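You operate a simulated robot arm through the tools that you are given. There is no shell and no other tool.

Carry out the task below with a simulated two-armed robot. There is one attempt and no reset: what you move stays moved.

JOB
Clamp the valve in the tester and pump it to the card's pressure.
Fine: gauge on, bleed knob shut; leave the pressure standing.

Only the result counts: the job must be done as asked and must still hold three seconds after the hand-in. Knocking over, shifting, dropping, spilling or breaking anything else fails it.

ROBOT AND FRAMES
Two 7-joint arms with two-finger parallel grippers on one trunk that stands fixed in place. Base frame: the origin is at the foot of the trunk, x ahead of it, y to its left, z up; the work surface is at about z = 85. Lengths are in cm, angles in degrees, forces in N, time in s.
The left shoulder is at [18.3, 17.1, 108.1], the right one opposite. Each reaches about 88.3 cm from its shoulder. Payload 4.4 kg a hand.
The tool frame of a hand sits at the grasp point between the pads (the TCP): z along the fingers, y along the line on which they close. The tips reach 2.3 cm beyond it. The gripper opens to 9.4 cm. The fingers are 3.8 cm wide and 1 cm thick; the gripper's body (5.4 by 9.6 cm) begins 3.9 cm behind the TCP.
Orientation is that of the tool frame in the base frame, as a unit quaternion [w, x, y, z]. With the fingers straight down and closing along the base's y, the tool's x points along the base's -x, its y along +y and its z along -z.

CONTROLS
- The arms move only by the tool arm_command. It takes "left_deltas", "right_deltas" or both (then of equal length, played together; a hand with none holds still); each is a list of rows, each an object of numbers (a shift or turn left out is 0, a gripper value left out holds the last): "dx", "dy", "dz": the shift along the tool's x, y, z in cm; "wx", "wy", "wz": the turn, a rotation vector about the tool's x, y, z in degrees. In form: [{"dx": .., "dy": .., "dz": .., "wx": .., "wy": .., "wz": ..}, ...]. A call has 1 to 20 rows; each row is the pose to reach, as a shift and turn from the pose commanded when the call began, along the tool's axes at that moment. "left_claw" and "right_claw" are, for a hand that has rows, the finger opening in cm, from 0 to 9.4, set as the call begins (left out, the last holds). Each row takes 0.2 s and may step no farther than 5 cm and 8.6 degrees from the row before; otherwise, or with a gripper value out of range, the whole call is refused. A pose out of reach is approached as far as the arm can. The call stops where the force on the tool passes 40 N (or 10 N more than at its start, if that is more) or the arm is blocked; 0.2 s more then pass. Each finger travels about 7.2 cm/s and halts on what it meets, pressing with about 32 N; the grip force reading is that of the motor and also rises with nothing between the fingers. The clock runs only during rows and for 0.2 s after the last one: add rows that repeat a pose to give the fingers time. The reply holds the time, the measured pose of the TCP, the force on the tool along the base axes, the opening and the grip force, in the units named above and with some noise, with the torque about the TCP (base axes, N m) and any sound that the robot's microphone picked up.
- Cameras (640 x 400 px; columns grow to the right, rows downward): "scene" is now at [32.41, 1.48, 124.57]; the picture's right is [0.14, -0.99, 0.00], its down [-0.26, -0.04, -0.97] and it looks along [0.96, 0.13, -0.26] (base axes); focal length 214 px, centre (320, 200). "left" rides on the left gripper at [8.6, -1.6, -7.4] in its tool frame; the picture's right is [0.18, 0.98, 0.00], its down [-0.58, 0.11, -0.81] and it looks along [-0.79, 0.15, 0.59] (tool axes); focal length 243 px, centre (320, 200). "right" rides on the right gripper at [8.6, 1.6, -7.5] in its tool frame; the picture's right is [-0.18, 0.98, 0.00], its down [-0.58, -0.11, -0.81] and it looks along [-0.79, -0.15, 0.59] (tool axes); focal length 243 px, centre (320, 200). There is no depth. A picture from a camera that has moved, and an enlarged one, comes with that camera's place and axes in the base frame and with its lens.
- camera(camera): a new picture of that camera. No time passes.
- raise_lower(by): moves the trunk up (or, below 0, down) by that many cm; the arms and the scene camera ride with it, the base frame stays. It gives what a move gives, with no picture.
- head_to(pan, tilt): turns the head with the scene camera to pan (to the left, within 80 degrees either way) and tilt (down, from -29 to 69), counted from straight ahead of the robot (the tilt from the chest, where the trunk bows). It gives what a move gives.
- zoom(camera, box): a new picture of the part [left, top, right, bottom] of that camera's present view, enlarged. No time passes.
- finish_job(): hands the job in; it is judged then, once.

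Places have to be worked out from the pictures, the camera data and where the tool is seen. Open the grippers and draw the arms clear of the work before you hand the job in, unless the task says otherwise.

The tools are called after ">>>" as a command line: name --argument value ..., lists and objects as JSON in quotes. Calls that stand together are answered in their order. arm_command: Moves the arms, as the interface text tells. Its arguments: {"type":"object","properties":{"left_deltas":{"type":"array"},"left_claw":{"type":"number"},"right_deltas":{"type":"array"},"right_claw":{"type":"number"}},"required":[]} The other tools are called the same way: raise_lower (by) moves the trunk up or down; head_to (pan, tilt) turns the head that bears the scene camera; camera (camera) takes a picture; zoom (camera, box) takes an enlarged picture of a part of a camera's view; finish_job () hands the job in.

At the start:

```text
clock: 0.0
left_tool_pos: [49.22, 42.0, 120.49]
left_orientation: [0.0, 0.0, 1.0, 0.0]
left_ft_force: [-0.3, 0.5, 0.1]
left_torque: [0.03, 0.02, -0.03]
left_opening: 9.42
left_gripper_force: 0.1
right_tool_pos: [45.81, 1.28, 121.63]
right_orientation: [0.0, 0.0, 1.0, 0.0]
right_ft_force: [-1.0, 0.0, 0.4]
right_torque: [0.0, -0.01, 0.01]
right_opening: 9.4
right_gripper_force: 0.1
trunk travel left (down, up): [-10.0, 28.8]
head pan, tilt (commanded): [7.8, 14.9]
```

scene: 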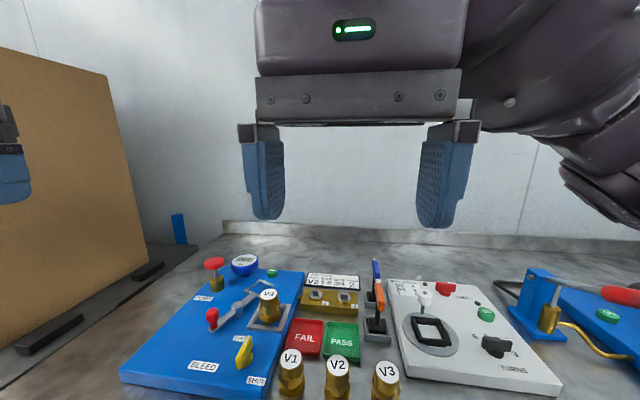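
right: 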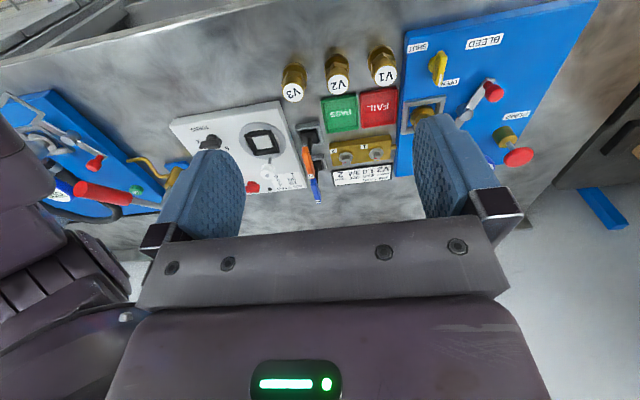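
left: 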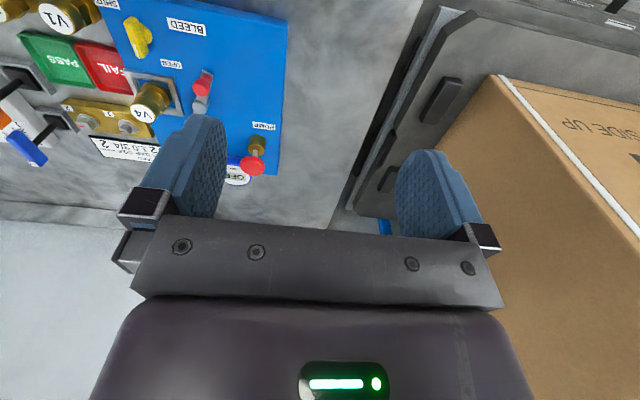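

I start by looking closer at the tester board, the card and the valve from the scene camera.

>>> zoom --camera "scene" --box '[110, 240, 370, 400]'

>>> zoom --camera "scene" --box '[290, 260, 380, 320]'

>>> zoom --camera "left" --box '[0, 0, 300, 200]'

>>> zoom --camera "right" --box '[270, 20, 570, 210]'

```text
2.46 times, centred on (240, 320) of scene
camera zoom: at [32.41, 1.48, 124.57], right [0.14, -0.99, 0.0], down [-0.26, -0.04, -0.97], along [0.96, 0.13, -0.26], focal length 528 px, centre (517, -95)
```

zoom: 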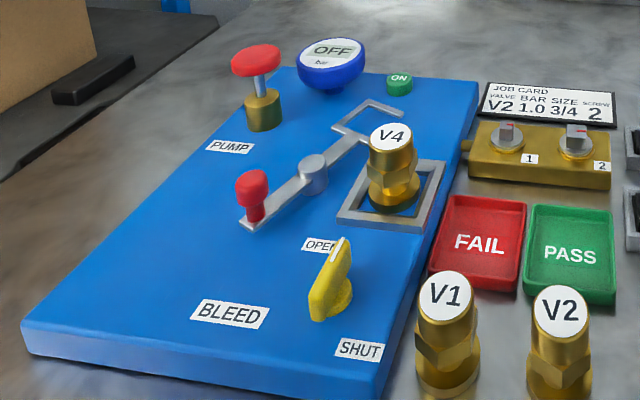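

```text
6.67 times, centred on (335, 290) of scene
camera zoom: at [32.41, 1.48, 124.57], right [0.14, -0.99, 0.0], down [-0.26, -0.04, -0.97], along [0.96, 0.13, -0.26], focal length 1430 px, centre (220, -400)
```

zoom: 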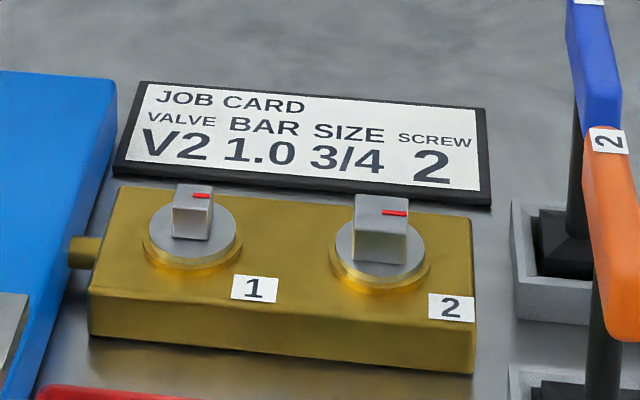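

```text
2.00 times, centred on (150, 100) of left
camera zoom: at [40.7, 40.44, 128.04], right [-0.18, 0.98, 0.0], down [0.58, 0.11, 0.81], along [0.79, 0.15, -0.59], focal length 485 px, centre (660, 400)
```

zoom: 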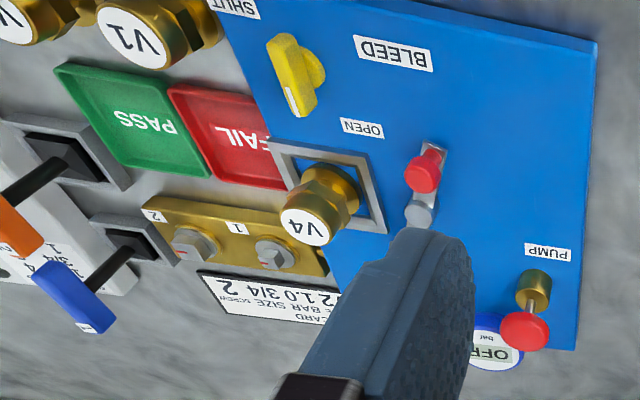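

```text
2.11 times, centred on (420, 115) of right
camera zoom: at [37.29, 2.94, 129.11], right [0.18, 0.98, 0.0], down [0.58, -0.11, 0.81], along [0.79, -0.15, -0.59], focal length 511 px, centre (110, 379)
```

zoom: 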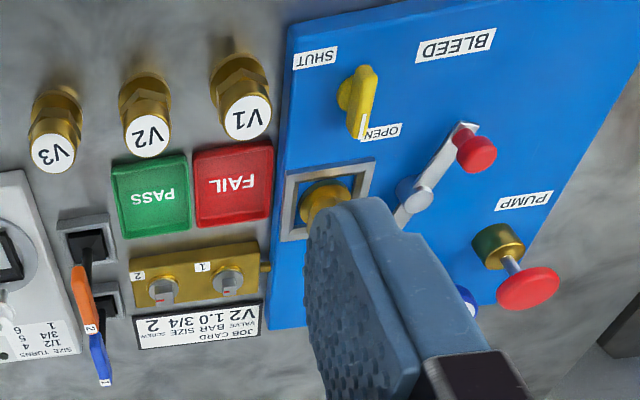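

The card reads V2 / 1.0 bar / 3/4 / screw 2, and a valve V4 already sits in the tester's nest; the gauge reads OFF and the bleed pointer looks to be at OPEN. I turn the head to centre the tester for measuring.

>>> head_to --pan 22 --tilt 40

>>> camera --camera "scene"

```text
clock: 0.9
left_tool_pos: [49.24, 42.23, 120.38]
left_orientation: [0.0, -0.001, 1.0, 0.0]
left_ft_force: [1.0, -0.1, -0.1]
left_torque: [-0.01, -0.04, -0.01]
left_opening: 9.41
left_gripper_force: 0.0
right_tool_pos: [45.85, 1.3, 121.79]
right_orientation: [0.001, 0.0, 1.0, 0.001]
right_ft_force: [-0.1, -0.1, 1.1]
right_torque: [-0.04, -0.02, 0.01]
right_opening: 9.42
right_gripper_force: 0.0
trunk travel left (down, up): [-10.0, 28.8]
head pan, tilt (commanded): [22.0, 40.0]
```

```text
taken
camera scene: at [31.04, 3.39, 120.62], right [0.37, -0.93, 0.0], down [-0.6, -0.24, -0.77], along [0.71, 0.29, -0.64], focal length 214 px, centre (320, 200)
```

scene: 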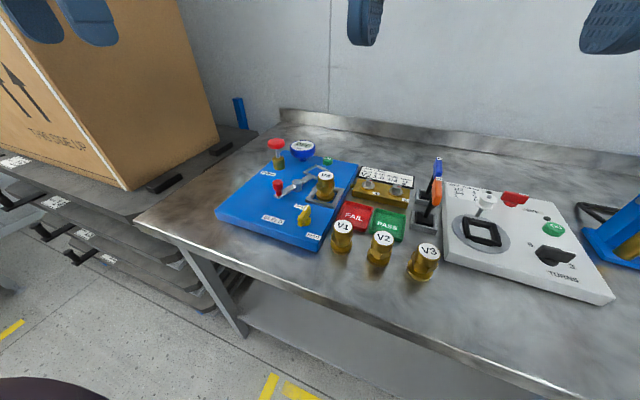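

>>> zoom --camera "scene" --box '[205, 120, 365, 260]'

>>> zoom --camera "scene" --box '[260, 130, 350, 210]'

```text
2.86 times, centred on (285, 190) of scene
camera zoom: at [31.04, 3.39, 120.62], right [0.37, -0.93, 0.0], down [-0.6, -0.24, -0.77], along [0.71, 0.29, -0.64], focal length 613 px, centre (420, 229)
```

zoom: 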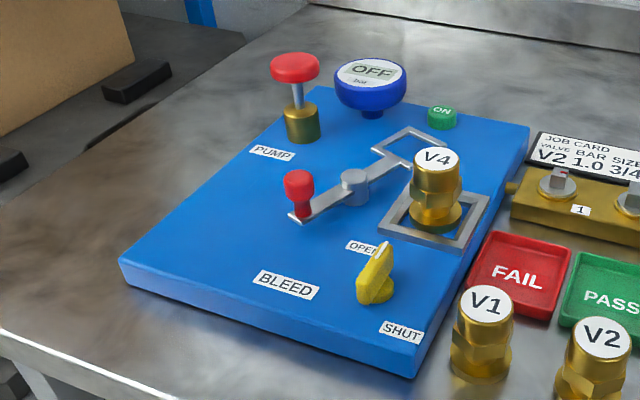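

```text
5.00 times, centred on (305, 170) of scene
camera zoom: at [31.04, 3.39, 120.62], right [0.37, -0.93, 0.0], down [-0.6, -0.24, -0.77], along [0.71, 0.29, -0.64], focal length 1072 px, centre (395, 350)
```

zoom: 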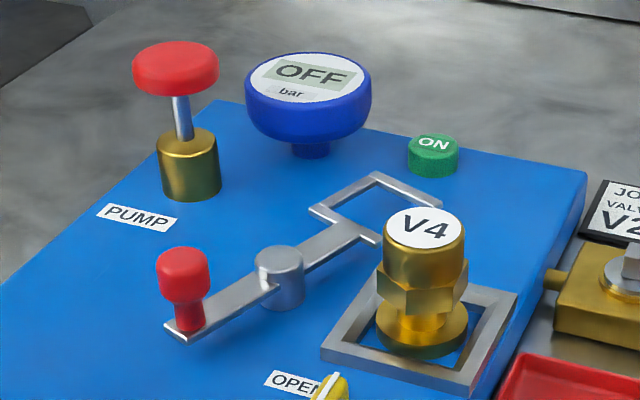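

The tester sits around x 60–80, y 12–38. I move the left arm (fingers closed) to a view point over the near side of the board to measure its parts with the wrist camera.

>>> arm_command --left_deltas '[{"dx": -0.7, "dy": -3.5, "dz": 2.5}, {"dx": -1.4, "dy": -7, "dz": 5}, {"dx": -2.1, "dy": -10.5, "dz": 7.5}, {"dx": -2.8, "dy": -14, "dz": 10}, {"dx": -2.8, "dy": -14, "dz": 10}]' --left_claw 0

>>> camera --camera "left"

>>> camera --camera "scene"

```text
clock: 2.1
left_tool_pos: [52.27, 28.05, 110.71]
left_orientation: [0.001, -0.001, 1.0, 0.0]
left_ft_force: [0.5, 0.9, -1.1]
left_torque: [0.01, 0.0, -0.02]
left_opening: 0.0
left_gripper_force: 31.4
right_tool_pos: [45.76, 1.26, 121.51]
right_orientation: [0.0, 0.0, 1.0, -0.001]
right_ft_force: [-0.2, -0.4, 0.0]
right_torque: [0.01, -0.03, 0.01]
right_opening: 9.39
right_gripper_force: 0.1
trunk travel left (down, up): [-10.0, 28.8]
head pan, tilt (commanded): [22.0, 40.0]
```

```text
taken
camera left: at [43.67, 26.33, 118.18], right [-0.18, 0.98, 0.0], down [0.58, 0.11, 0.81], along [0.79, 0.15, -0.59], focal length 243 px, centre (320, 200)
```

left: 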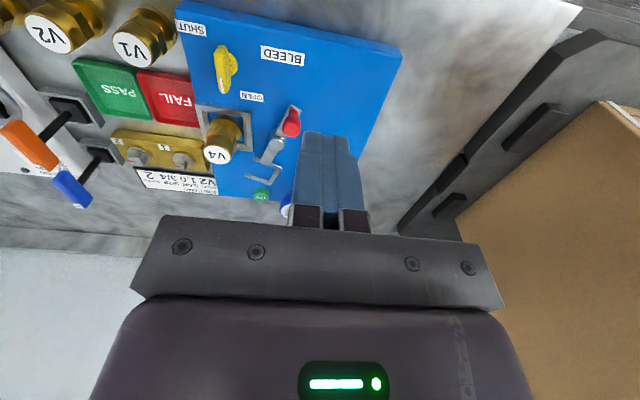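

```text
taken
camera scene: at [30.99, 3.38, 120.64], right [0.37, -0.93, 0.0], down [-0.6, -0.24, -0.77], along [0.71, 0.29, -0.64], focal length 214 px, centre (320, 200)
```

scene: 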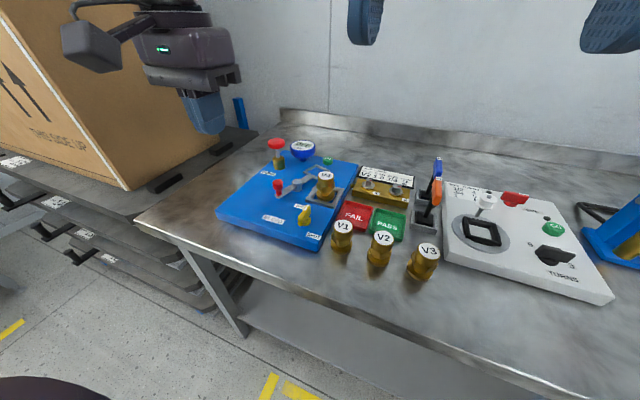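

The wrist view is upside-down relative to mine, with the near side of the board at the top. I zoom in for accurate pixel positions.

>>> zoom --camera "left" --box '[170, 0, 410, 150]'

>>> zoom --camera "left" --box '[190, 80, 318, 220]'

>>> zoom --camera "scene" --box '[210, 130, 370, 250]'

```text
2.67 times, centred on (290, 75) of left
camera zoom: at [43.67, 26.33, 118.18], right [-0.18, 0.98, 0.0], down [0.58, 0.11, 0.81], along [0.79, 0.15, -0.59], focal length 647 px, centre (400, 533)
```

zoom: 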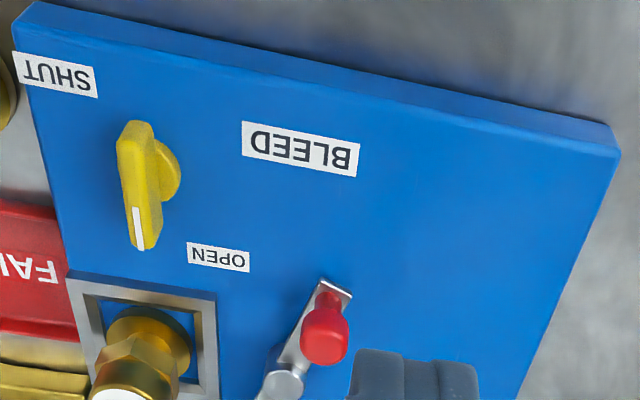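

```text
2.86 times, centred on (254, 150) of left
camera zoom: at [43.67, 26.33, 118.18], right [-0.18, 0.98, 0.0], down [0.58, 0.11, 0.81], along [0.79, 0.15, -0.59], focal length 693 px, centre (509, 343)
```

zoom: 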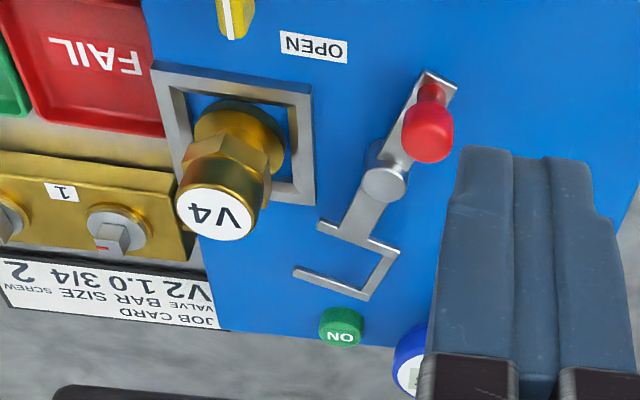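

```text
3.33 times, centred on (290, 190) of scene
camera zoom: at [30.99, 3.38, 120.64], right [0.37, -0.93, 0.0], down [-0.6, -0.24, -0.77], along [0.71, 0.29, -0.64], focal length 715 px, centre (420, 233)
```

zoom: 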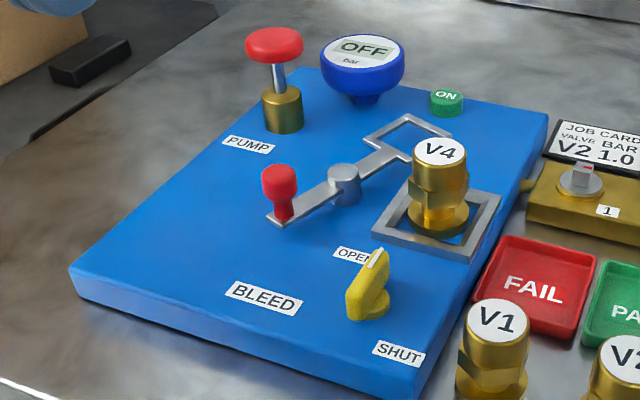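

By triangulation: board top z≈89.05, clamp pivot ≈(68.2, 24.4), its red handle ≈(63.1, 26.3, top 93.3), V4 ≈(68.1, 17.0), ON button ≈(83, 22, 89.8), pump knob ≈(75.7, 33.9, 95.8), bleed knob ≈(58.4, 18.0). I bring the left gripper above the clamp handle with the closing line along the handle's tangent.

>>> arm_command --left_deltas '[{"dx": -2.8, "dy": -0.4, "dz": 2.6, "wz": 5.5}, {"dx": -5.6, "dy": -0.8, "dz": 5.2, "wz": 11}, {"dx": -8.4, "dy": -1.2, "dz": 7.8, "wz": 16.5}, {"dx": -11.1, "dy": -1.7, "dz": 10.5, "wz": 21}, {"dx": -11.1, "dy": -1.7, "dz": 10.5, "wz": 21}, {"dx": -11.1, "dy": -1.7, "dz": 10.5, "wz": 21}]' --left_claw 4

>>> camera --camera "left"

>>> zoom --camera "scene" --box '[210, 90, 370, 210]'

```text
clock: 3.5
left_tool_pos: [63.19, 26.49, 99.83]
left_orientation: [-0.001, 0.182, 0.983, 0.0]
left_ft_force: [0.3, -0.1, 0.3]
left_torque: [0.0, 0.0, -0.01]
left_opening: 3.98
left_gripper_force: 0.0
right_tool_pos: [45.9, 1.25, 121.74]
right_orientation: [-0.001, 0.001, 1.0, 0.0]
right_ft_force: [-0.2, 0.2, 0.4]
right_torque: [-0.01, 0.03, -0.01]
right_opening: 9.4
right_gripper_force: 0.0
trunk travel left (down, up): [-10.0, 28.8]
head pan, tilt (commanded): [22.0, 40.0]
```

```text
taken
camera left: at [54.62, 27.98, 107.47], right [0.18, 0.98, 0.0], down [0.58, -0.11, 0.81], along [0.79, -0.15, -0.59], focal length 243 px, centre (320, 200)
```

left: 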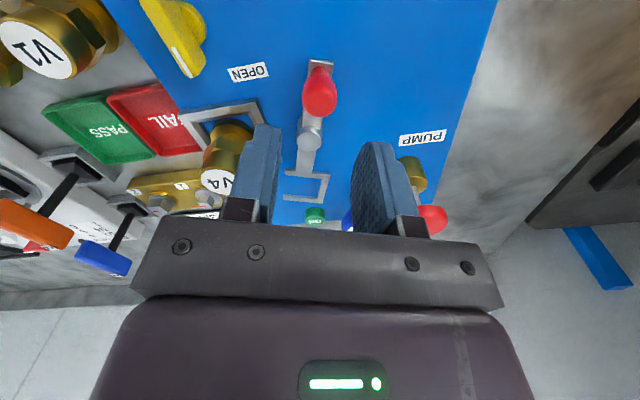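

```text
3.33 times, centred on (290, 150) of scene
camera zoom: at [31.08, 3.41, 120.59], right [0.37, -0.93, 0.0], down [-0.6, -0.24, -0.77], along [0.71, 0.29, -0.64], focal length 715 px, centre (420, 367)
```

zoom: 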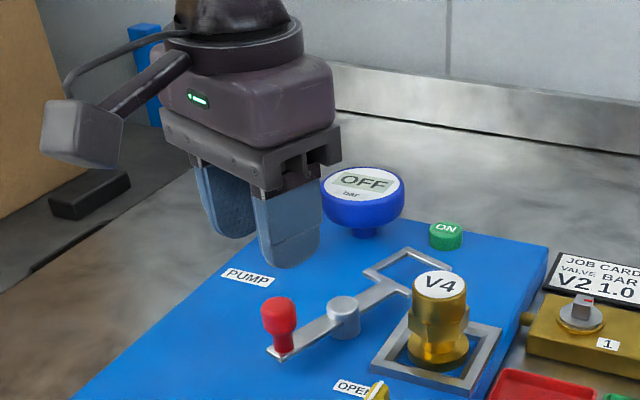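

The handle knob sits between the open fingers as planned (estimate 62.85, 26.4). I lower so the tips reach z≈91.2, just above the lever.

>>> arm_command --left_deltas '[{"dz": 2}, {"dz": 4}, {"dz": 5.5}, {"dz": 6.3}, {"dz": 6.3}]'

>>> zoom --camera "left" --box '[200, 0, 460, 240]'

>>> zoom --camera "scene" --box '[230, 120, 350, 210]'

```text
clock: 4.7
left_tool_pos: [63.12, 26.36, 93.81]
left_orientation: [0.0, 0.182, 0.983, 0.0]
left_ft_force: [0.2, -1.0, 0.7]
left_torque: [0.01, -0.02, -0.03]
left_opening: 4.02
left_gripper_force: 0.0
right_tool_pos: [45.9, 1.32, 121.71]
right_orientation: [0.0, 0.0, 1.0, 0.0]
right_ft_force: [0.2, 0.3, 0.9]
right_torque: [0.01, 0.01, -0.03]
right_opening: 9.43
right_gripper_force: 0.0
trunk travel left (down, up): [-10.0, 28.8]
head pan, tilt (commanded): [22.0, 40.0]
```

```text
1.67 times, centred on (330, 120) of left
camera zoom: at [54.53, 27.88, 101.32], right [0.18, 0.98, 0.0], down [0.58, -0.11, 0.81], along [0.79, -0.15, -0.59], focal length 404 px, centre (303, 333)
```

zoom: 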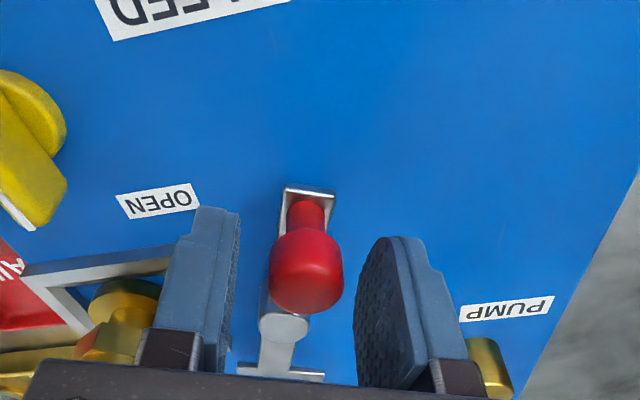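

```text
4.44 times, centred on (290, 165) of scene
camera zoom: at [31.02, 3.39, 120.62], right [0.38, -0.93, 0.0], down [-0.6, -0.24, -0.77], along [0.71, 0.29, -0.64], focal length 953 px, centre (453, 356)
```

zoom: 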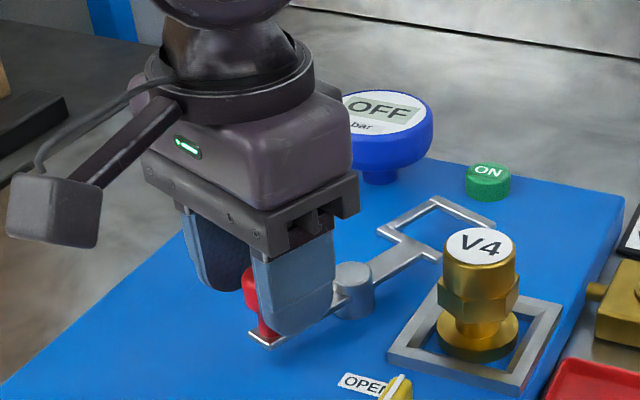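

The knob (about 2.1 cm wide) is nicely caged and the pivot checks out at (68.1, 24.45). I close to 2.8 cm so the fingers cage it without gripping, then swing 40° along the arc about the pivot.

>>> arm_command --left_deltas '[{"dx": 0, "dy": 0}, {"dx": -0.013, "dy": 0.37, "wz": 4}, {"dx": -0.052, "dy": 0.739, "wz": 8}, {"dx": -0.116, "dy": 1.104, "wz": 12}, {"dx": -0.206, "dy": 1.464, "wz": 16}, {"dx": -0.32, "dy": 1.816, "wz": 20}, {"dx": -0.459, "dy": 2.16, "wz": 24}, {"dx": -0.62, "dy": 2.493, "wz": 28}, {"dx": -0.807, "dy": 2.814, "wz": 32}, {"dx": -1.014, "dy": 3.121, "wz": 36}, {"dx": -1.242, "dy": 3.413, "wz": 40}]' --left_claw 2.8

>>> zoom --camera "left" --box '[200, 0, 460, 240]'

>>> zoom --camera "scene" --box '[230, 120, 350, 210]'

```text
clock: 7.1
left_tool_pos: [65.41, 29.23, 93.78]
left_orientation: [0.0, 0.507, 0.862, 0.0]
left_ft_force: [-0.3, 0.1, 0.2]
left_torque: [-0.03, 0.01, -0.03]
left_opening: 2.83
left_gripper_force: 0.4
right_tool_pos: [45.88, 1.16, 121.62]
right_orientation: [0.0, 0.001, 1.0, 0.0]
right_ft_force: [0.3, -0.9, 0.8]
right_torque: [0.03, -0.02, -0.02]
right_opening: 9.43
right_gripper_force: 0.1
trunk travel left (down, up): [-10.0, 28.8]
head pan, tilt (commanded): [22.0, 40.0]
```

```text
1.67 times, centred on (330, 120) of left
camera zoom: at [60.0, 35.86, 101.22], right [0.77, 0.64, 0.0], down [0.38, -0.46, 0.81], along [0.51, -0.62, -0.59], focal length 404 px, centre (303, 333)
```

zoom: 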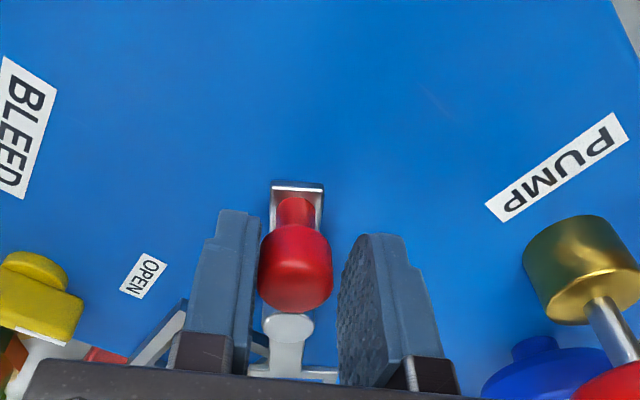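

```text
4.44 times, centred on (290, 165) of scene
camera zoom: at [31.03, 3.39, 120.61], right [0.38, -0.93, 0.0], down [-0.6, -0.24, -0.77], along [0.71, 0.29, -0.64], focal length 953 px, centre (453, 356)
```

zoom: 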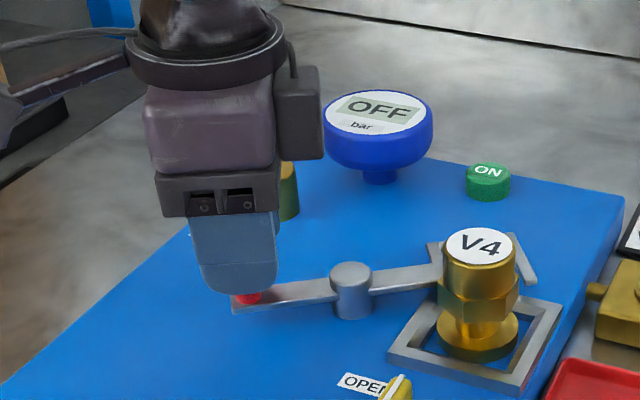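

The fork is swinging toward V4 with no force. I continue the arc by another 36°.

>>> arm_command --left_deltas '[{"dx": -0.013, "dy": 0.37, "wz": 4}, {"dx": -0.052, "dy": 0.739, "wz": 8}, {"dx": -0.116, "dy": 1.104, "wz": 12}, {"dx": -0.206, "dy": 1.464, "wz": 16}, {"dx": -0.32, "dy": 1.816, "wz": 20}, {"dx": -0.459, "dy": 2.16, "wz": 24}, {"dx": -0.62, "dy": 2.493, "wz": 28}, {"dx": -0.807, "dy": 2.814, "wz": 32}, {"dx": -1.014, "dy": 3.121, "wz": 36}]'

>>> zoom --camera "left" --box '[200, 0, 460, 240]'

>>> zoom --camera "scene" --box '[230, 120, 350, 210]'

```text
clock: 9.1
left_tool_pos: [68.68, 29.97, 93.8]
left_orientation: [0.0, 0.749, 0.662, -0.001]
left_ft_force: [-0.9, -0.6, -0.4]
left_torque: [0.02, -0.03, 0.0]
left_opening: 2.85
left_gripper_force: 1.0
right_tool_pos: [45.9, 1.24, 121.71]
right_orientation: [0.0, 0.001, 1.0, 0.0]
right_ft_force: [0.4, 0.0, -0.4]
right_torque: [-0.01, -0.01, 0.0]
right_opening: 9.39
right_gripper_force: 0.2
trunk travel left (down, up): [-10.0, 28.8]
head pan, tilt (commanded): [22.0, 40.0]
```

```text
1.67 times, centred on (330, 120) of left
camera zoom: at [68.29, 38.55, 101.29], right [1.0, 0.06, 0.0], down [0.04, -0.59, 0.81], along [0.05, -0.8, -0.59], focal length 404 px, centre (303, 333)
```

zoom: 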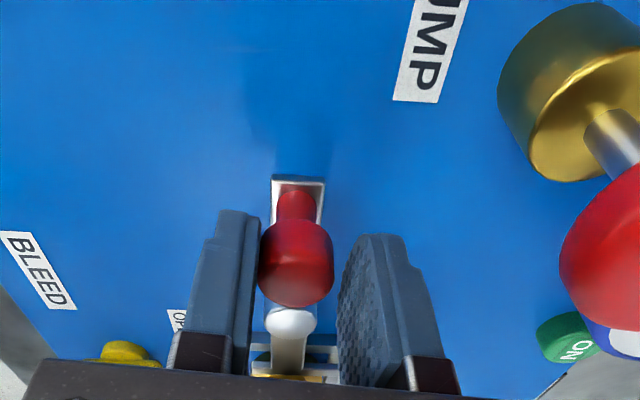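

```text
4.44 times, centred on (290, 165) of scene
camera zoom: at [31.02, 3.39, 120.61], right [0.38, -0.93, 0.0], down [-0.6, -0.24, -0.77], along [0.71, 0.29, -0.64], focal length 953 px, centre (453, 356)
```

zoom: 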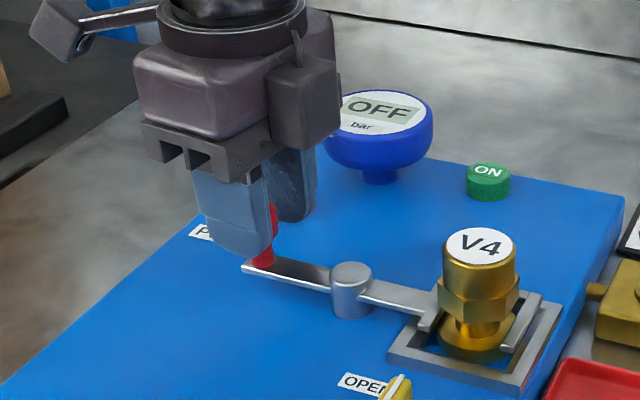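

The fork now straddles V4's neck but I see no stop yet. I advance in 2° steps, watching the force.

>>> arm_command --left_deltas '[{"dx": -0.003, "dy": 0.185, "wz": 2}, {"dx": -0.013, "dy": 0.37, "wz": 4}, {"dx": -0.029, "dy": 0.555, "wz": 6}, {"dx": -0.029, "dy": 0.555, "wz": 6}]'

>>> zoom --camera "left" --box '[200, 0, 460, 240]'

>>> zoom --camera "scene" --box '[280, 150, 360, 210]'

```text
clock: 10.1
left_tool_pos: [69.03, 29.76, 93.75]
left_orientation: [0.0, 0.783, 0.622, 0.0]
left_ft_force: [-20.2, -2.4, -1.0]
left_torque: [-0.07, 0.16, 0.16]
left_opening: 3.64
left_gripper_force: 9.5
right_tool_pos: [45.75, 1.3, 121.68]
right_orientation: [0.0, 0.0, 1.0, 0.0]
right_ft_force: [0.4, -0.2, -1.0]
right_torque: [0.03, 0.03, -0.02]
right_opening: 9.41
right_gripper_force: 0.1
trunk travel left (down, up): [-10.0, 28.8]
head pan, tilt (commanded): [22.0, 40.0]
```

```text
1.67 times, centred on (330, 120) of left
camera zoom: at [69.6, 38.42, 101.29], right [1.0, -0.04, 0.0], down [-0.02, -0.59, 0.81], along [-0.03, -0.81, -0.59], focal length 404 px, centre (303, 333)
```

zoom: 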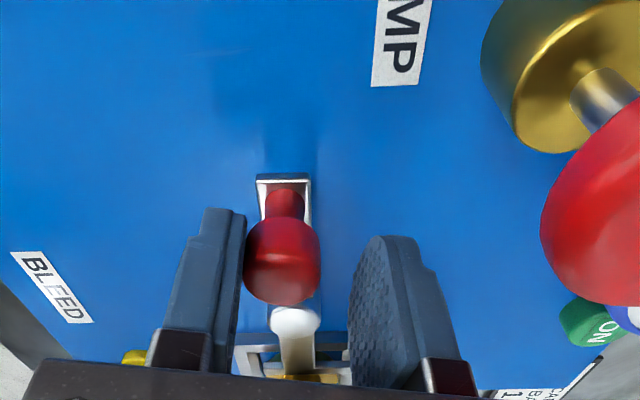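

```text
6.67 times, centred on (320, 180) of scene
camera zoom: at [30.88, 3.38, 120.65], right [0.38, -0.93, 0.0], down [-0.59, -0.24, -0.77], along [0.71, 0.29, -0.64], focal length 1430 px, centre (320, 333)
```

zoom: 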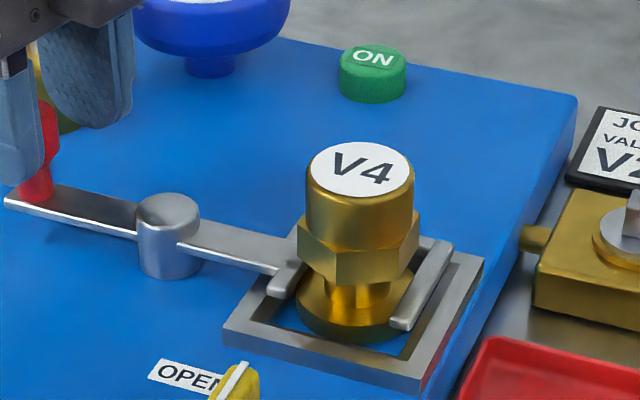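

The lever met its stop (20 N in x, handle at about 84°, i.e. 75° swung) with the fork fully around V4. I back off a little, open, and lift clear to check that the clamp stays.

>>> arm_command --left_deltas '[{"dx": -0.013, "dy": -0.37, "wz": -4}, {"dx": -0.013, "dy": -0.37, "wz": -4}, {"dx": -0.013, "dy": -0.37, "dz": -3, "wz": -4}, {"dx": -0.013, "dy": -0.37, "dz": -7, "wz": -4}, {"dx": -0.013, "dy": -0.37, "dz": -10, "wz": -4}]' --left_claw 4.4

>>> zoom --camera "scene" --box '[230, 120, 350, 210]'

```text
clock: 11.3
left_tool_pos: [68.9, 29.76, 103.65]
left_orientation: [0.0, 0.761, 0.649, 0.0]
left_ft_force: [-0.9, -0.4, -0.1]
left_torque: [-0.01, 0.03, -0.03]
left_opening: 4.4
left_gripper_force: 0.1
right_tool_pos: [45.86, 1.19, 121.68]
right_orientation: [0.0, 0.0, 1.0, -0.001]
right_ft_force: [-0.2, 0.8, 0.2]
right_torque: [0.01, 0.0, 0.02]
right_opening: 9.42
right_gripper_force: 0.1
trunk travel left (down, up): [-10.0, 28.8]
head pan, tilt (commanded): [22.0, 40.0]
```

```text
4.44 times, centred on (290, 165) of scene
camera zoom: at [30.99, 3.38, 120.63], right [0.38, -0.93, 0.0], down [-0.6, -0.24, -0.77], along [0.71, 0.29, -0.64], focal length 953 px, centre (453, 356)
```

zoom: 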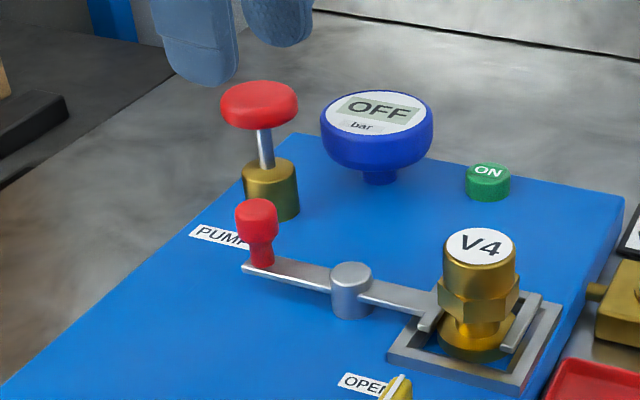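

The clamp stays closed around V4. Next I go to the ON button: unwind the wrist to yaw 0 while moving to above (83, 22), fingers closed.

>>> arm_command --left_deltas '[{"dx": -0.46, "dy": 1.26, "dz": 0.3, "wz": -8.25}, {"dx": -0.92, "dy": 2.53, "dz": 0.6, "wz": -16.5}, {"dx": -1.38, "dy": 3.79, "dz": 1, "wz": -24.75}, {"dx": -1.84, "dy": 5.05, "dz": 1.5, "wz": -33}, {"dx": -2.3, "dy": 6.31, "dz": 2, "wz": -41.25}, {"dx": -2.76, "dy": 7.58, "dz": 2.5, "wz": -49.5}, {"dx": -3.22, "dy": 8.84, "dz": 3, "wz": -57.75}, {"dx": -3.68, "dy": 10.1, "dz": 3.5, "wz": -66}, {"dx": -4.14, "dy": 11.36, "dz": 4, "wz": -74.25}, {"dx": -4.6, "dy": 12.63, "dz": 4.5, "wz": -82.5}, {"dx": -5.06, "dy": 13.89, "dz": 5, "wz": -90.75}, {"dx": -5.52, "dy": 15.15, "dz": 5.65, "wz": -99}, {"dx": -5.52, "dy": 15.15, "dz": 5.65, "wz": -99}]' --left_claw 0

>>> camera --camera "left"

>>> zoom --camera "scene" --box '[230, 90, 390, 210]'

```text
clock: 14.1
left_tool_pos: [77.01, 27.79, 99.82]
left_orientation: [0.0, -0.002, 1.0, 0.0]
left_ft_force: [-0.1, -0.2, 0.1]
left_torque: [-0.03, 0.0, 0.03]
left_opening: 0.01
left_gripper_force: 32.5
left hand out of reach, approached as far as the arm can: row 7, 8, 9, 10, 11, 12, 13
right_tool_pos: [45.83, 1.41, 121.64]
right_orientation: [0.0, 0.0, 1.0, 0.001]
right_ft_force: [-0.2, 0.2, 0.3]
right_torque: [0.04, -0.06, 0.0]
right_opening: 9.42
right_gripper_force: 0.0
trunk travel left (down, up): [-10.0, 28.8]
head pan, tilt (commanded): [22.0, 40.0]
```

```text
taken
camera left: at [68.44, 26.09, 107.39], right [-0.19, 0.98, 0.0], down [0.58, 0.11, 0.81], along [0.79, 0.15, -0.59], focal length 243 px, centre (320, 200)
```

left: 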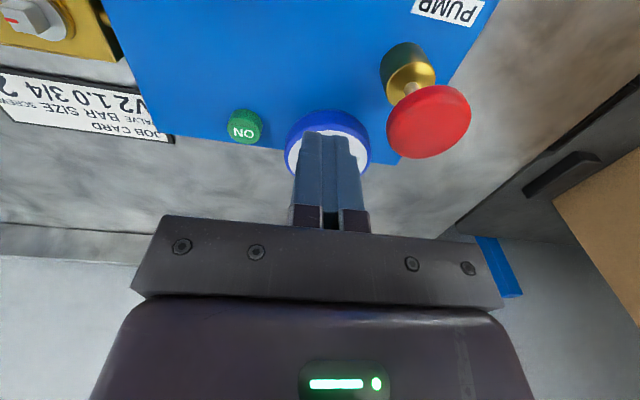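

```text
3.33 times, centred on (310, 150) of scene
camera zoom: at [31.05, 3.46, 120.6], right [0.38, -0.93, 0.0], down [-0.6, -0.24, -0.77], along [0.71, 0.29, -0.64], focal length 715 px, centre (353, 367)
```

zoom: 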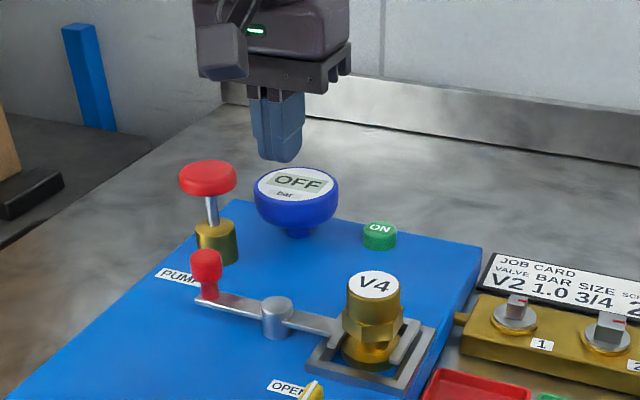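

The straight-down pose runs out of reach near x=77, so I need a forward tilt of the fingers and a higher trunk. I raise the trunk 8 cm first (everything rides up, clear of the gauge).

>>> raise_lower --by 8

>>> camera --camera "scene"

```text
clock: 15.3
left_tool_pos: [71.0, 27.81, 124.23]
left_orientation: [0.134, 0.0, 0.991, 0.0]
left_ft_force: [0.9, -0.4, -0.4]
left_torque: [0.01, 0.0, 0.0]
left_opening: 0.01
left_gripper_force: 32.0
right_tool_pos: [46.15, 1.32, 129.41]
right_orientation: [-0.003, 0.0, 1.0, 0.0]
right_ft_force: [-0.3, 0.1, -1.0]
right_torque: [0.02, 0.04, 0.01]
right_opening: 9.41
right_gripper_force: 0.2
trunk travel left (down, up): [-18.0, 20.8]
head pan, tilt (commanded): [22.0, 40.0]
```

```text
taken
camera scene: at [23.14, 3.41, 130.11], right [0.37, -0.93, 0.0], down [-0.6, -0.24, -0.77], along [0.71, 0.29, -0.64], focal length 214 px, centre (320, 200)
```

scene: 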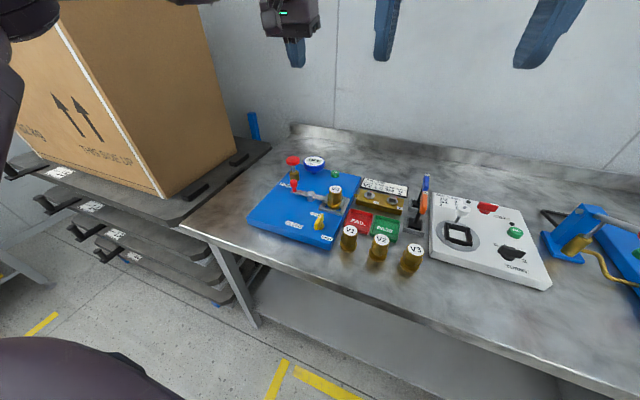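

Raising also pulls the trunk back (camera x 31→23), which costs reach, so I lower it back by 8.

>>> raise_lower --by -8

>>> camera --camera "scene"

```text
clock: 16.4
left_tool_pos: [70.42, 27.72, 116.88]
left_orientation: [0.139, 0.0, 0.99, 0.0]
left_ft_force: [-1.3, 0.2, 0.8]
left_torque: [-0.01, 0.0, -0.03]
left_opening: 0.01
left_gripper_force: 31.9
right_tool_pos: [45.55, 1.34, 122.06]
right_orientation: [0.003, -0.001, 1.0, 0.001]
right_ft_force: [-1.1, 0.0, 1.5]
right_torque: [0.03, -0.03, 0.01]
right_opening: 9.4
right_gripper_force: 0.0
trunk travel left (down, up): [-10.0, 28.8]
head pan, tilt (commanded): [22.0, 40.0]
```

```text
taken
camera scene: at [30.79, 3.37, 120.73], right [0.38, -0.93, 0.0], down [-0.59, -0.24, -0.77], along [0.71, 0.29, -0.64], focal length 214 px, centre (320, 200)
```

scene: 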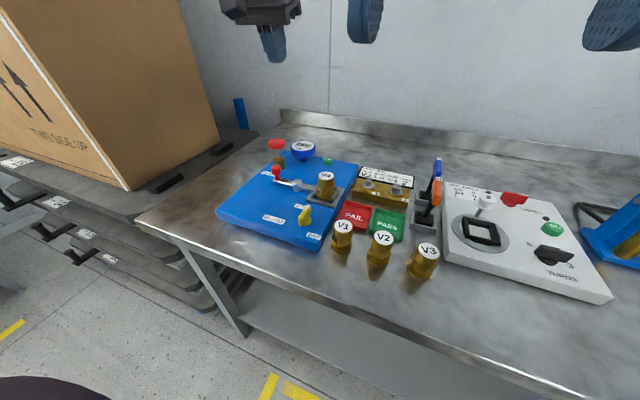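

The trunk is back, and the left hand is tilted 16° forward at z≈117, which is the tilt I want. I send a null row to learn which commanded pose the next deltas start from.

>>> arm_command --left_deltas '[{"dx": 0, "dy": 0, "dz": 0}]'

```text
clock: 16.8
left_tool_pos: [70.72, 27.79, 116.61]
left_orientation: [0.137, 0.0, 0.991, 0.0]
left_ft_force: [-0.2, 0.4, -0.6]
left_torque: [0.01, 0.01, 0.03]
left_opening: 0.0
left_gripper_force: 31.9
right_tool_pos: [45.95, 1.38, 121.73]
right_orientation: [-0.001, 0.0, 1.0, 0.0]
right_ft_force: [0.2, 0.3, 0.0]
right_torque: [0.02, 0.03, 0.04]
right_opening: 9.4
right_gripper_force: 0.1
trunk travel left (down, up): [-10.0, 28.8]
head pan, tilt (commanded): [22.0, 40.0]
```

Deltas now start from the actual pose. I move to about 5 cm above the ON button with this 16° tilt.

>>> arm_command --left_deltas '[{"dx": -1.09, "dy": -0.97, "dz": 3.7}, {"dx": -2.17, "dy": -1.93, "dz": 7.4}, {"dx": -3.26, "dy": -2.9, "dz": 11.1}, {"dx": -4.35, "dy": -3.87, "dz": 14.8}, {"dx": -5.43, "dy": -4.83, "dz": 18.5}, {"dx": -6.52, "dy": -5.8, "dz": 22.2}, {"dx": -6.52, "dy": -5.8, "dz": 22.2}]' --left_claw 0

>>> camera --camera "left"

>>> zoom --camera "scene" --box '[230, 90, 390, 210]'

```text
clock: 18.4
left_tool_pos: [78.82, 24.35, 99.17]
left_orientation: [0.137, -0.001, 0.991, 0.0]
left_ft_force: [0.5, -0.5, 0.3]
left_torque: [0.0, 0.03, 0.03]
left_opening: 0.0
left_gripper_force: 32.0
left hand out of reach, approached as far as the arm can: row 5, 6, 7
right_tool_pos: [45.88, 1.31, 121.72]
right_orientation: [0.001, -0.001, 1.0, 0.0]
right_ft_force: [-0.2, 0.6, 0.3]
right_torque: [-0.01, -0.01, 0.0]
right_opening: 9.4
right_gripper_force: 0.1
trunk travel left (down, up): [-10.0, 28.8]
head pan, tilt (commanded): [22.0, 40.0]
```

```text
taken
camera left: at [68.53, 22.71, 104.08], right [-0.18, 0.98, -0.05], down [0.34, 0.11, 0.93], along [0.92, 0.15, -0.35], focal length 243 px, centre (320, 200)
```

left: 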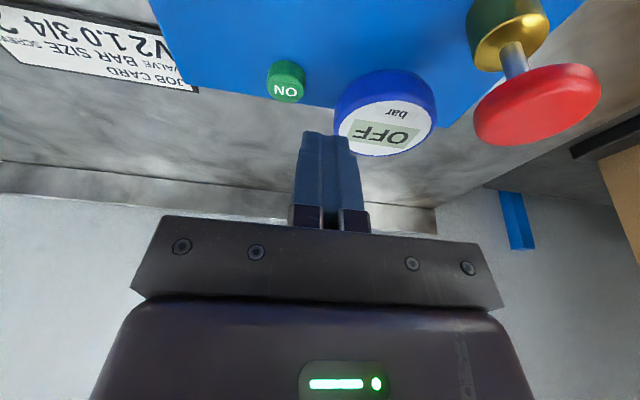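

```text
3.33 times, centred on (310, 150) of scene
camera zoom: at [31.05, 3.4, 120.61], right [0.38, -0.93, 0.0], down [-0.6, -0.24, -0.77], along [0.71, 0.29, -0.64], focal length 715 px, centre (353, 367)
```

zoom: 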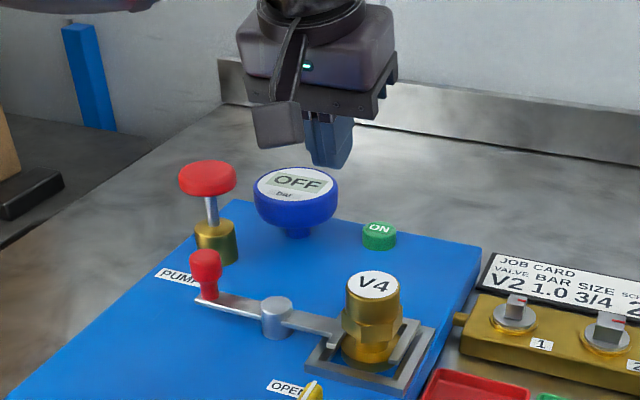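

Still short of reach. Since lowering the trunk bows it forward (the opposite of raising), I first pull the left hand back and up to a comfortable vertical pose, then lower the trunk.

>>> arm_command --left_deltas '[{"dx": 1.35, "dz": -3.5, "wy": 4}, {"dx": 2.7, "dz": -7, "wy": 8}, {"dx": 4.05, "dz": -10.5, "wy": 12}, {"dx": 5.4, "dz": -14, "wy": 15.8}, {"dx": 5.4, "dz": -14, "wy": 15.8}]'

>>> raise_lower --by -7

>>> camera --camera "scene"

```text
clock: 19.6
left_tool_pos: [70.01, 24.26, 111.04]
left_orientation: [-0.003, -0.001, 1.0, 0.001]
left_ft_force: [0.9, -0.4, 0.2]
left_torque: [0.01, -0.03, 0.01]
left_opening: 0.0
left_gripper_force: 32.7
right_tool_pos: [46.03, 1.41, 121.58]
right_orientation: [-0.001, 0.001, 1.0, 0.0]
right_ft_force: [0.1, 0.6, 0.0]
right_torque: [-0.04, 0.01, -0.01]
right_opening: 9.41
right_gripper_force: 0.0
trunk travel left (down, up): [-10.0, 28.8]
head pan, tilt (commanded): [22.0, 40.0]
```

```text
clock: 20.7
left_tool_pos: [69.75, 24.5, 104.75]
left_orientation: [0.0, 0.0, 1.0, 0.001]
left_ft_force: [-0.7, -0.3, 1.0]
left_torque: [0.03, -0.01, -0.04]
left_opening: 0.02
left_gripper_force: 31.3
right_tool_pos: [45.75, 1.38, 114.86]
right_orientation: [0.001, 0.0, 1.0, 0.001]
right_ft_force: [-0.3, 0.6, -0.6]
right_torque: [-0.07, -0.03, -0.01]
right_opening: 9.41
right_gripper_force: 0.1
trunk travel left (down, up): [-3.0, 35.8]
head pan, tilt (commanded): [22.0, 40.0]
```

```text
taken
camera scene: at [36.85, 3.38, 111.94], right [0.38, -0.93, 0.0], down [-0.59, -0.24, -0.77], along [0.71, 0.29, -0.64], focal length 214 px, centre (320, 200)
```

scene: 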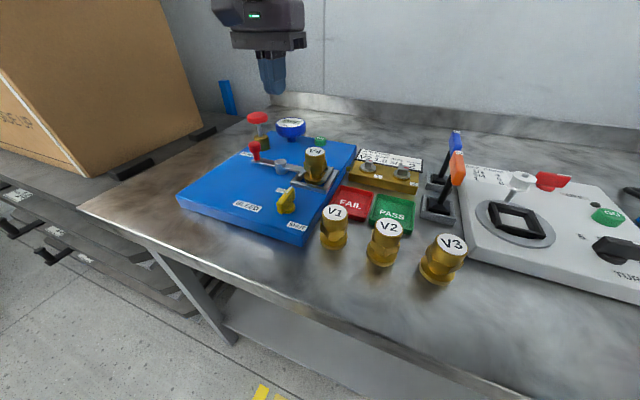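

The trunk bowed forward by about 6 cm. I try again for a point above the ON button, with a 12° forward tilt.

>>> arm_command --left_deltas '[{"dx": -3.3, "dy": -0.6, "dz": 1.9, "wy": -3}, {"dx": -6.6, "dy": -1.25, "dz": 3.9, "wy": -6}, {"dx": -9.9, "dy": -1.9, "dz": 5.8, "wy": -9}, {"dx": -13.25, "dy": -2.5, "dz": 7.75, "wy": -12}, {"dx": -13.25, "dy": -2.5, "dz": 7.75, "wy": -12}]' --left_claw 0

>>> camera --camera "left"

>>> zoom --camera "scene" --box '[230, 60, 390, 200]'

```text
clock: 21.9
left_tool_pos: [83.4, 22.05, 96.89]
left_orientation: [0.105, -0.001, 0.994, 0.001]
left_ft_force: [-0.3, 0.4, 0.2]
left_torque: [0.02, -0.01, 0.04]
left_opening: 0.0
left_gripper_force: 32.0
right_tool_pos: [45.82, 1.18, 114.71]
right_orientation: [0.001, 0.0, 1.0, 0.001]
right_ft_force: [0.1, 0.0, 0.8]
right_torque: [0.0, 0.01, 0.0]
right_opening: 9.41
right_gripper_force: 0.1
trunk travel left (down, up): [-3.0, 35.8]
head pan, tilt (commanded): [22.0, 40.0]
```

```text
taken
camera left: at [73.47, 20.36, 102.59], right [-0.18, 0.98, -0.04], down [0.4, 0.11, 0.91], along [0.9, 0.15, -0.41], focal length 243 px, centre (320, 200)
```

left: 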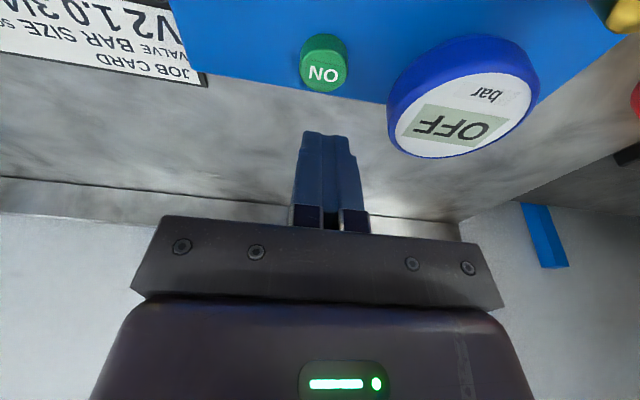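

```text
2.86 times, centred on (310, 130) of scene
camera zoom: at [36.94, 3.36, 111.89], right [0.38, -0.93, 0.0], down [-0.6, -0.24, -0.77], along [0.71, 0.29, -0.64], focal length 613 px, centre (349, 400)
```

zoom: 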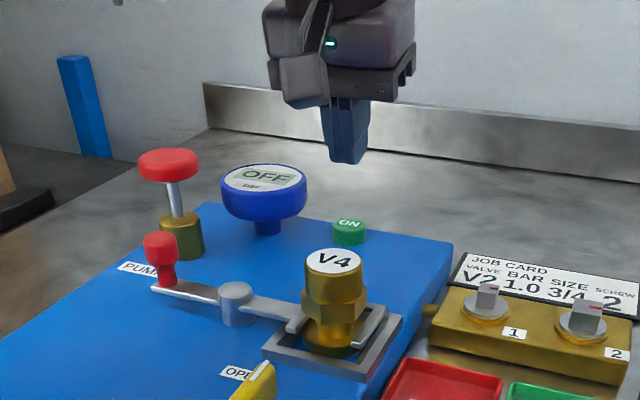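

Reached: TCP (83.4, 22.05, 96.9) with the button seen at about (83.3, 21.9, 89.8). I press straight down in small steps and watch force and gauge.

>>> arm_command --left_deltas '[{"dx": 0.12, "dz": 2.02}, {"dx": 0.54, "dz": 3.97}, {"dx": 0.62, "dz": 4.36}, {"dx": 0.685, "dz": 4.66}, {"dx": 0.685, "dz": 4.66}]'

>>> zoom --camera "scene" --box '[270, 80, 370, 160]'

>>> camera --camera "left"

```text
clock: 23.1
left_tool_pos: [83.54, 21.92, 92.11]
left_orientation: [0.103, -0.002, 0.995, -0.001]
left_ft_force: [0.0, 0.1, 0.3]
left_torque: [0.02, -0.01, 0.02]
left_opening: 0.0
left_gripper_force: 32.7
right_tool_pos: [45.85, 1.3, 114.65]
right_orientation: [0.001, 0.0, 1.0, -0.001]
right_ft_force: [-0.8, 0.4, 0.2]
right_torque: [-0.02, 0.0, -0.01]
right_opening: 9.39
right_gripper_force: 0.1
trunk travel left (down, up): [-3.0, 35.8]
head pan, tilt (commanded): [22.0, 40.0]
```

```text
5.00 times, centred on (320, 120) of scene
camera zoom: at [37.02, 3.4, 111.84], right [0.38, -0.93, 0.0], down [-0.6, -0.24, -0.77], along [0.71, 0.29, -0.64], focal length 1072 px, centre (320, 600)
```

zoom: 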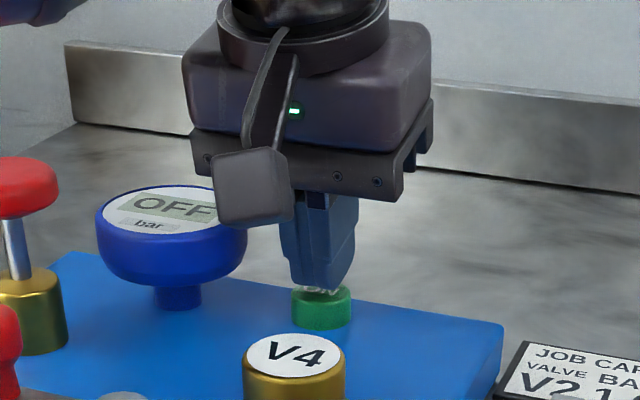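

```text
taken
camera left: at [73.57, 20.28, 97.71], right [-0.18, 0.98, -0.04], down [0.4, 0.11, 0.91], along [0.9, 0.15, -0.42], focal length 243 px, centre (320, 200)
```

left: 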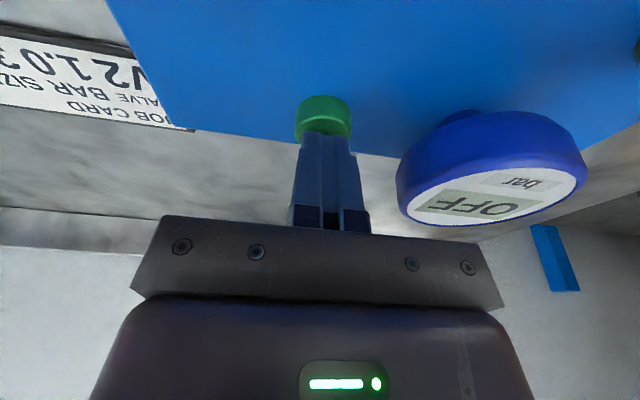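

Tips are just above the button with no contact yet. I continue down in 0.25 cm steps.

>>> arm_command --left_deltas '[{"dx": 0.052, "dz": 0.245}, {"dx": 0.104, "dz": 0.489}, {"dx": 0.135, "dz": 0.636}, {"dx": 0.166, "dz": 0.782}, {"dx": 0.166, "dz": 0.782}]'

>>> zoom --camera "left" --box '[280, 60, 620, 260]'

```text
clock: 24.3
left_tool_pos: [83.54, 21.98, 91.33]
left_orientation: [0.105, 0.0, 0.994, -0.001]
left_ft_force: [1.6, -1.5, 5.8]
left_torque: [-0.03, 0.01, 0.03]
left_opening: 0.01
left_gripper_force: 32.4
right_tool_pos: [45.86, 1.27, 114.79]
right_orientation: [0.0, 0.0, 1.0, 0.0]
right_ft_force: [0.6, 0.1, 0.0]
right_torque: [-0.02, -0.01, 0.01]
right_opening: 9.42
right_gripper_force: 0.0
trunk travel left (down, up): [-3.0, 35.8]
head pan, tilt (commanded): [22.0, 40.0]
heard: click
```

```text
1.88 times, centred on (450, 160) of left
camera zoom: at [73.53, 20.29, 96.96], right [-0.18, 0.98, -0.04], down [0.4, 0.11, 0.91], along [0.9, 0.15, -0.41], focal length 457 px, centre (75, 275)
```

zoom: 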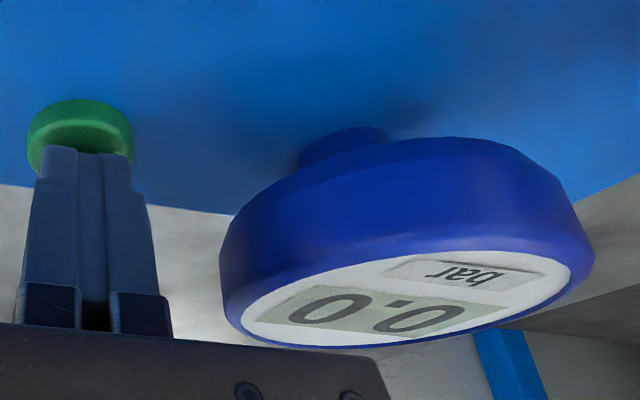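

A click, and the gauge now reads 0.0. I lift straight up off the button.

>>> arm_command --left_deltas '[{"dx": -0.62, "dz": -2.93}, {"dx": -1.46, "dz": -6.85}, {"dx": -2.29, "dz": -10.76}, {"dx": -2.29, "dz": -10.76}]'

>>> zoom --camera "scene" --box '[170, 90, 370, 250]'

```text
clock: 25.3
left_tool_pos: [83.77, 23.12, 102.28]
left_orientation: [0.103, -0.001, 0.995, -0.001]
left_ft_force: [0.7, 0.3, -0.5]
left_torque: [-0.02, 0.03, 0.01]
left_opening: 0.0
left_gripper_force: 32.6
left hand out of reach, approached as far as the arm can: row 3, 4
right_tool_pos: [45.96, 1.39, 114.51]
right_orientation: [-0.001, 0.0, 1.0, 0.0]
right_ft_force: [0.4, -0.3, -0.7]
right_torque: [0.04, 0.02, 0.0]
right_opening: 9.42
right_gripper_force: 0.0
trunk travel left (down, up): [-3.0, 35.8]
head pan, tilt (commanded): [22.0, 40.0]
```

```text
2.50 times, centred on (270, 170) of scene
camera zoom: at [37.1, 3.42, 111.79], right [0.38, -0.93, 0.0], down [-0.6, -0.24, -0.77], along [0.71, 0.29, -0.64], focal length 536 px, centre (445, 275)
```

zoom: 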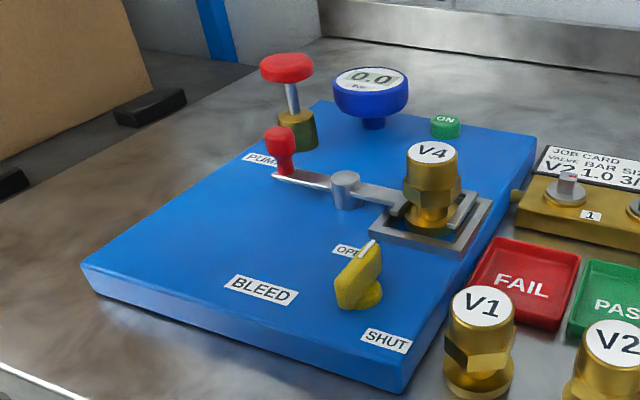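

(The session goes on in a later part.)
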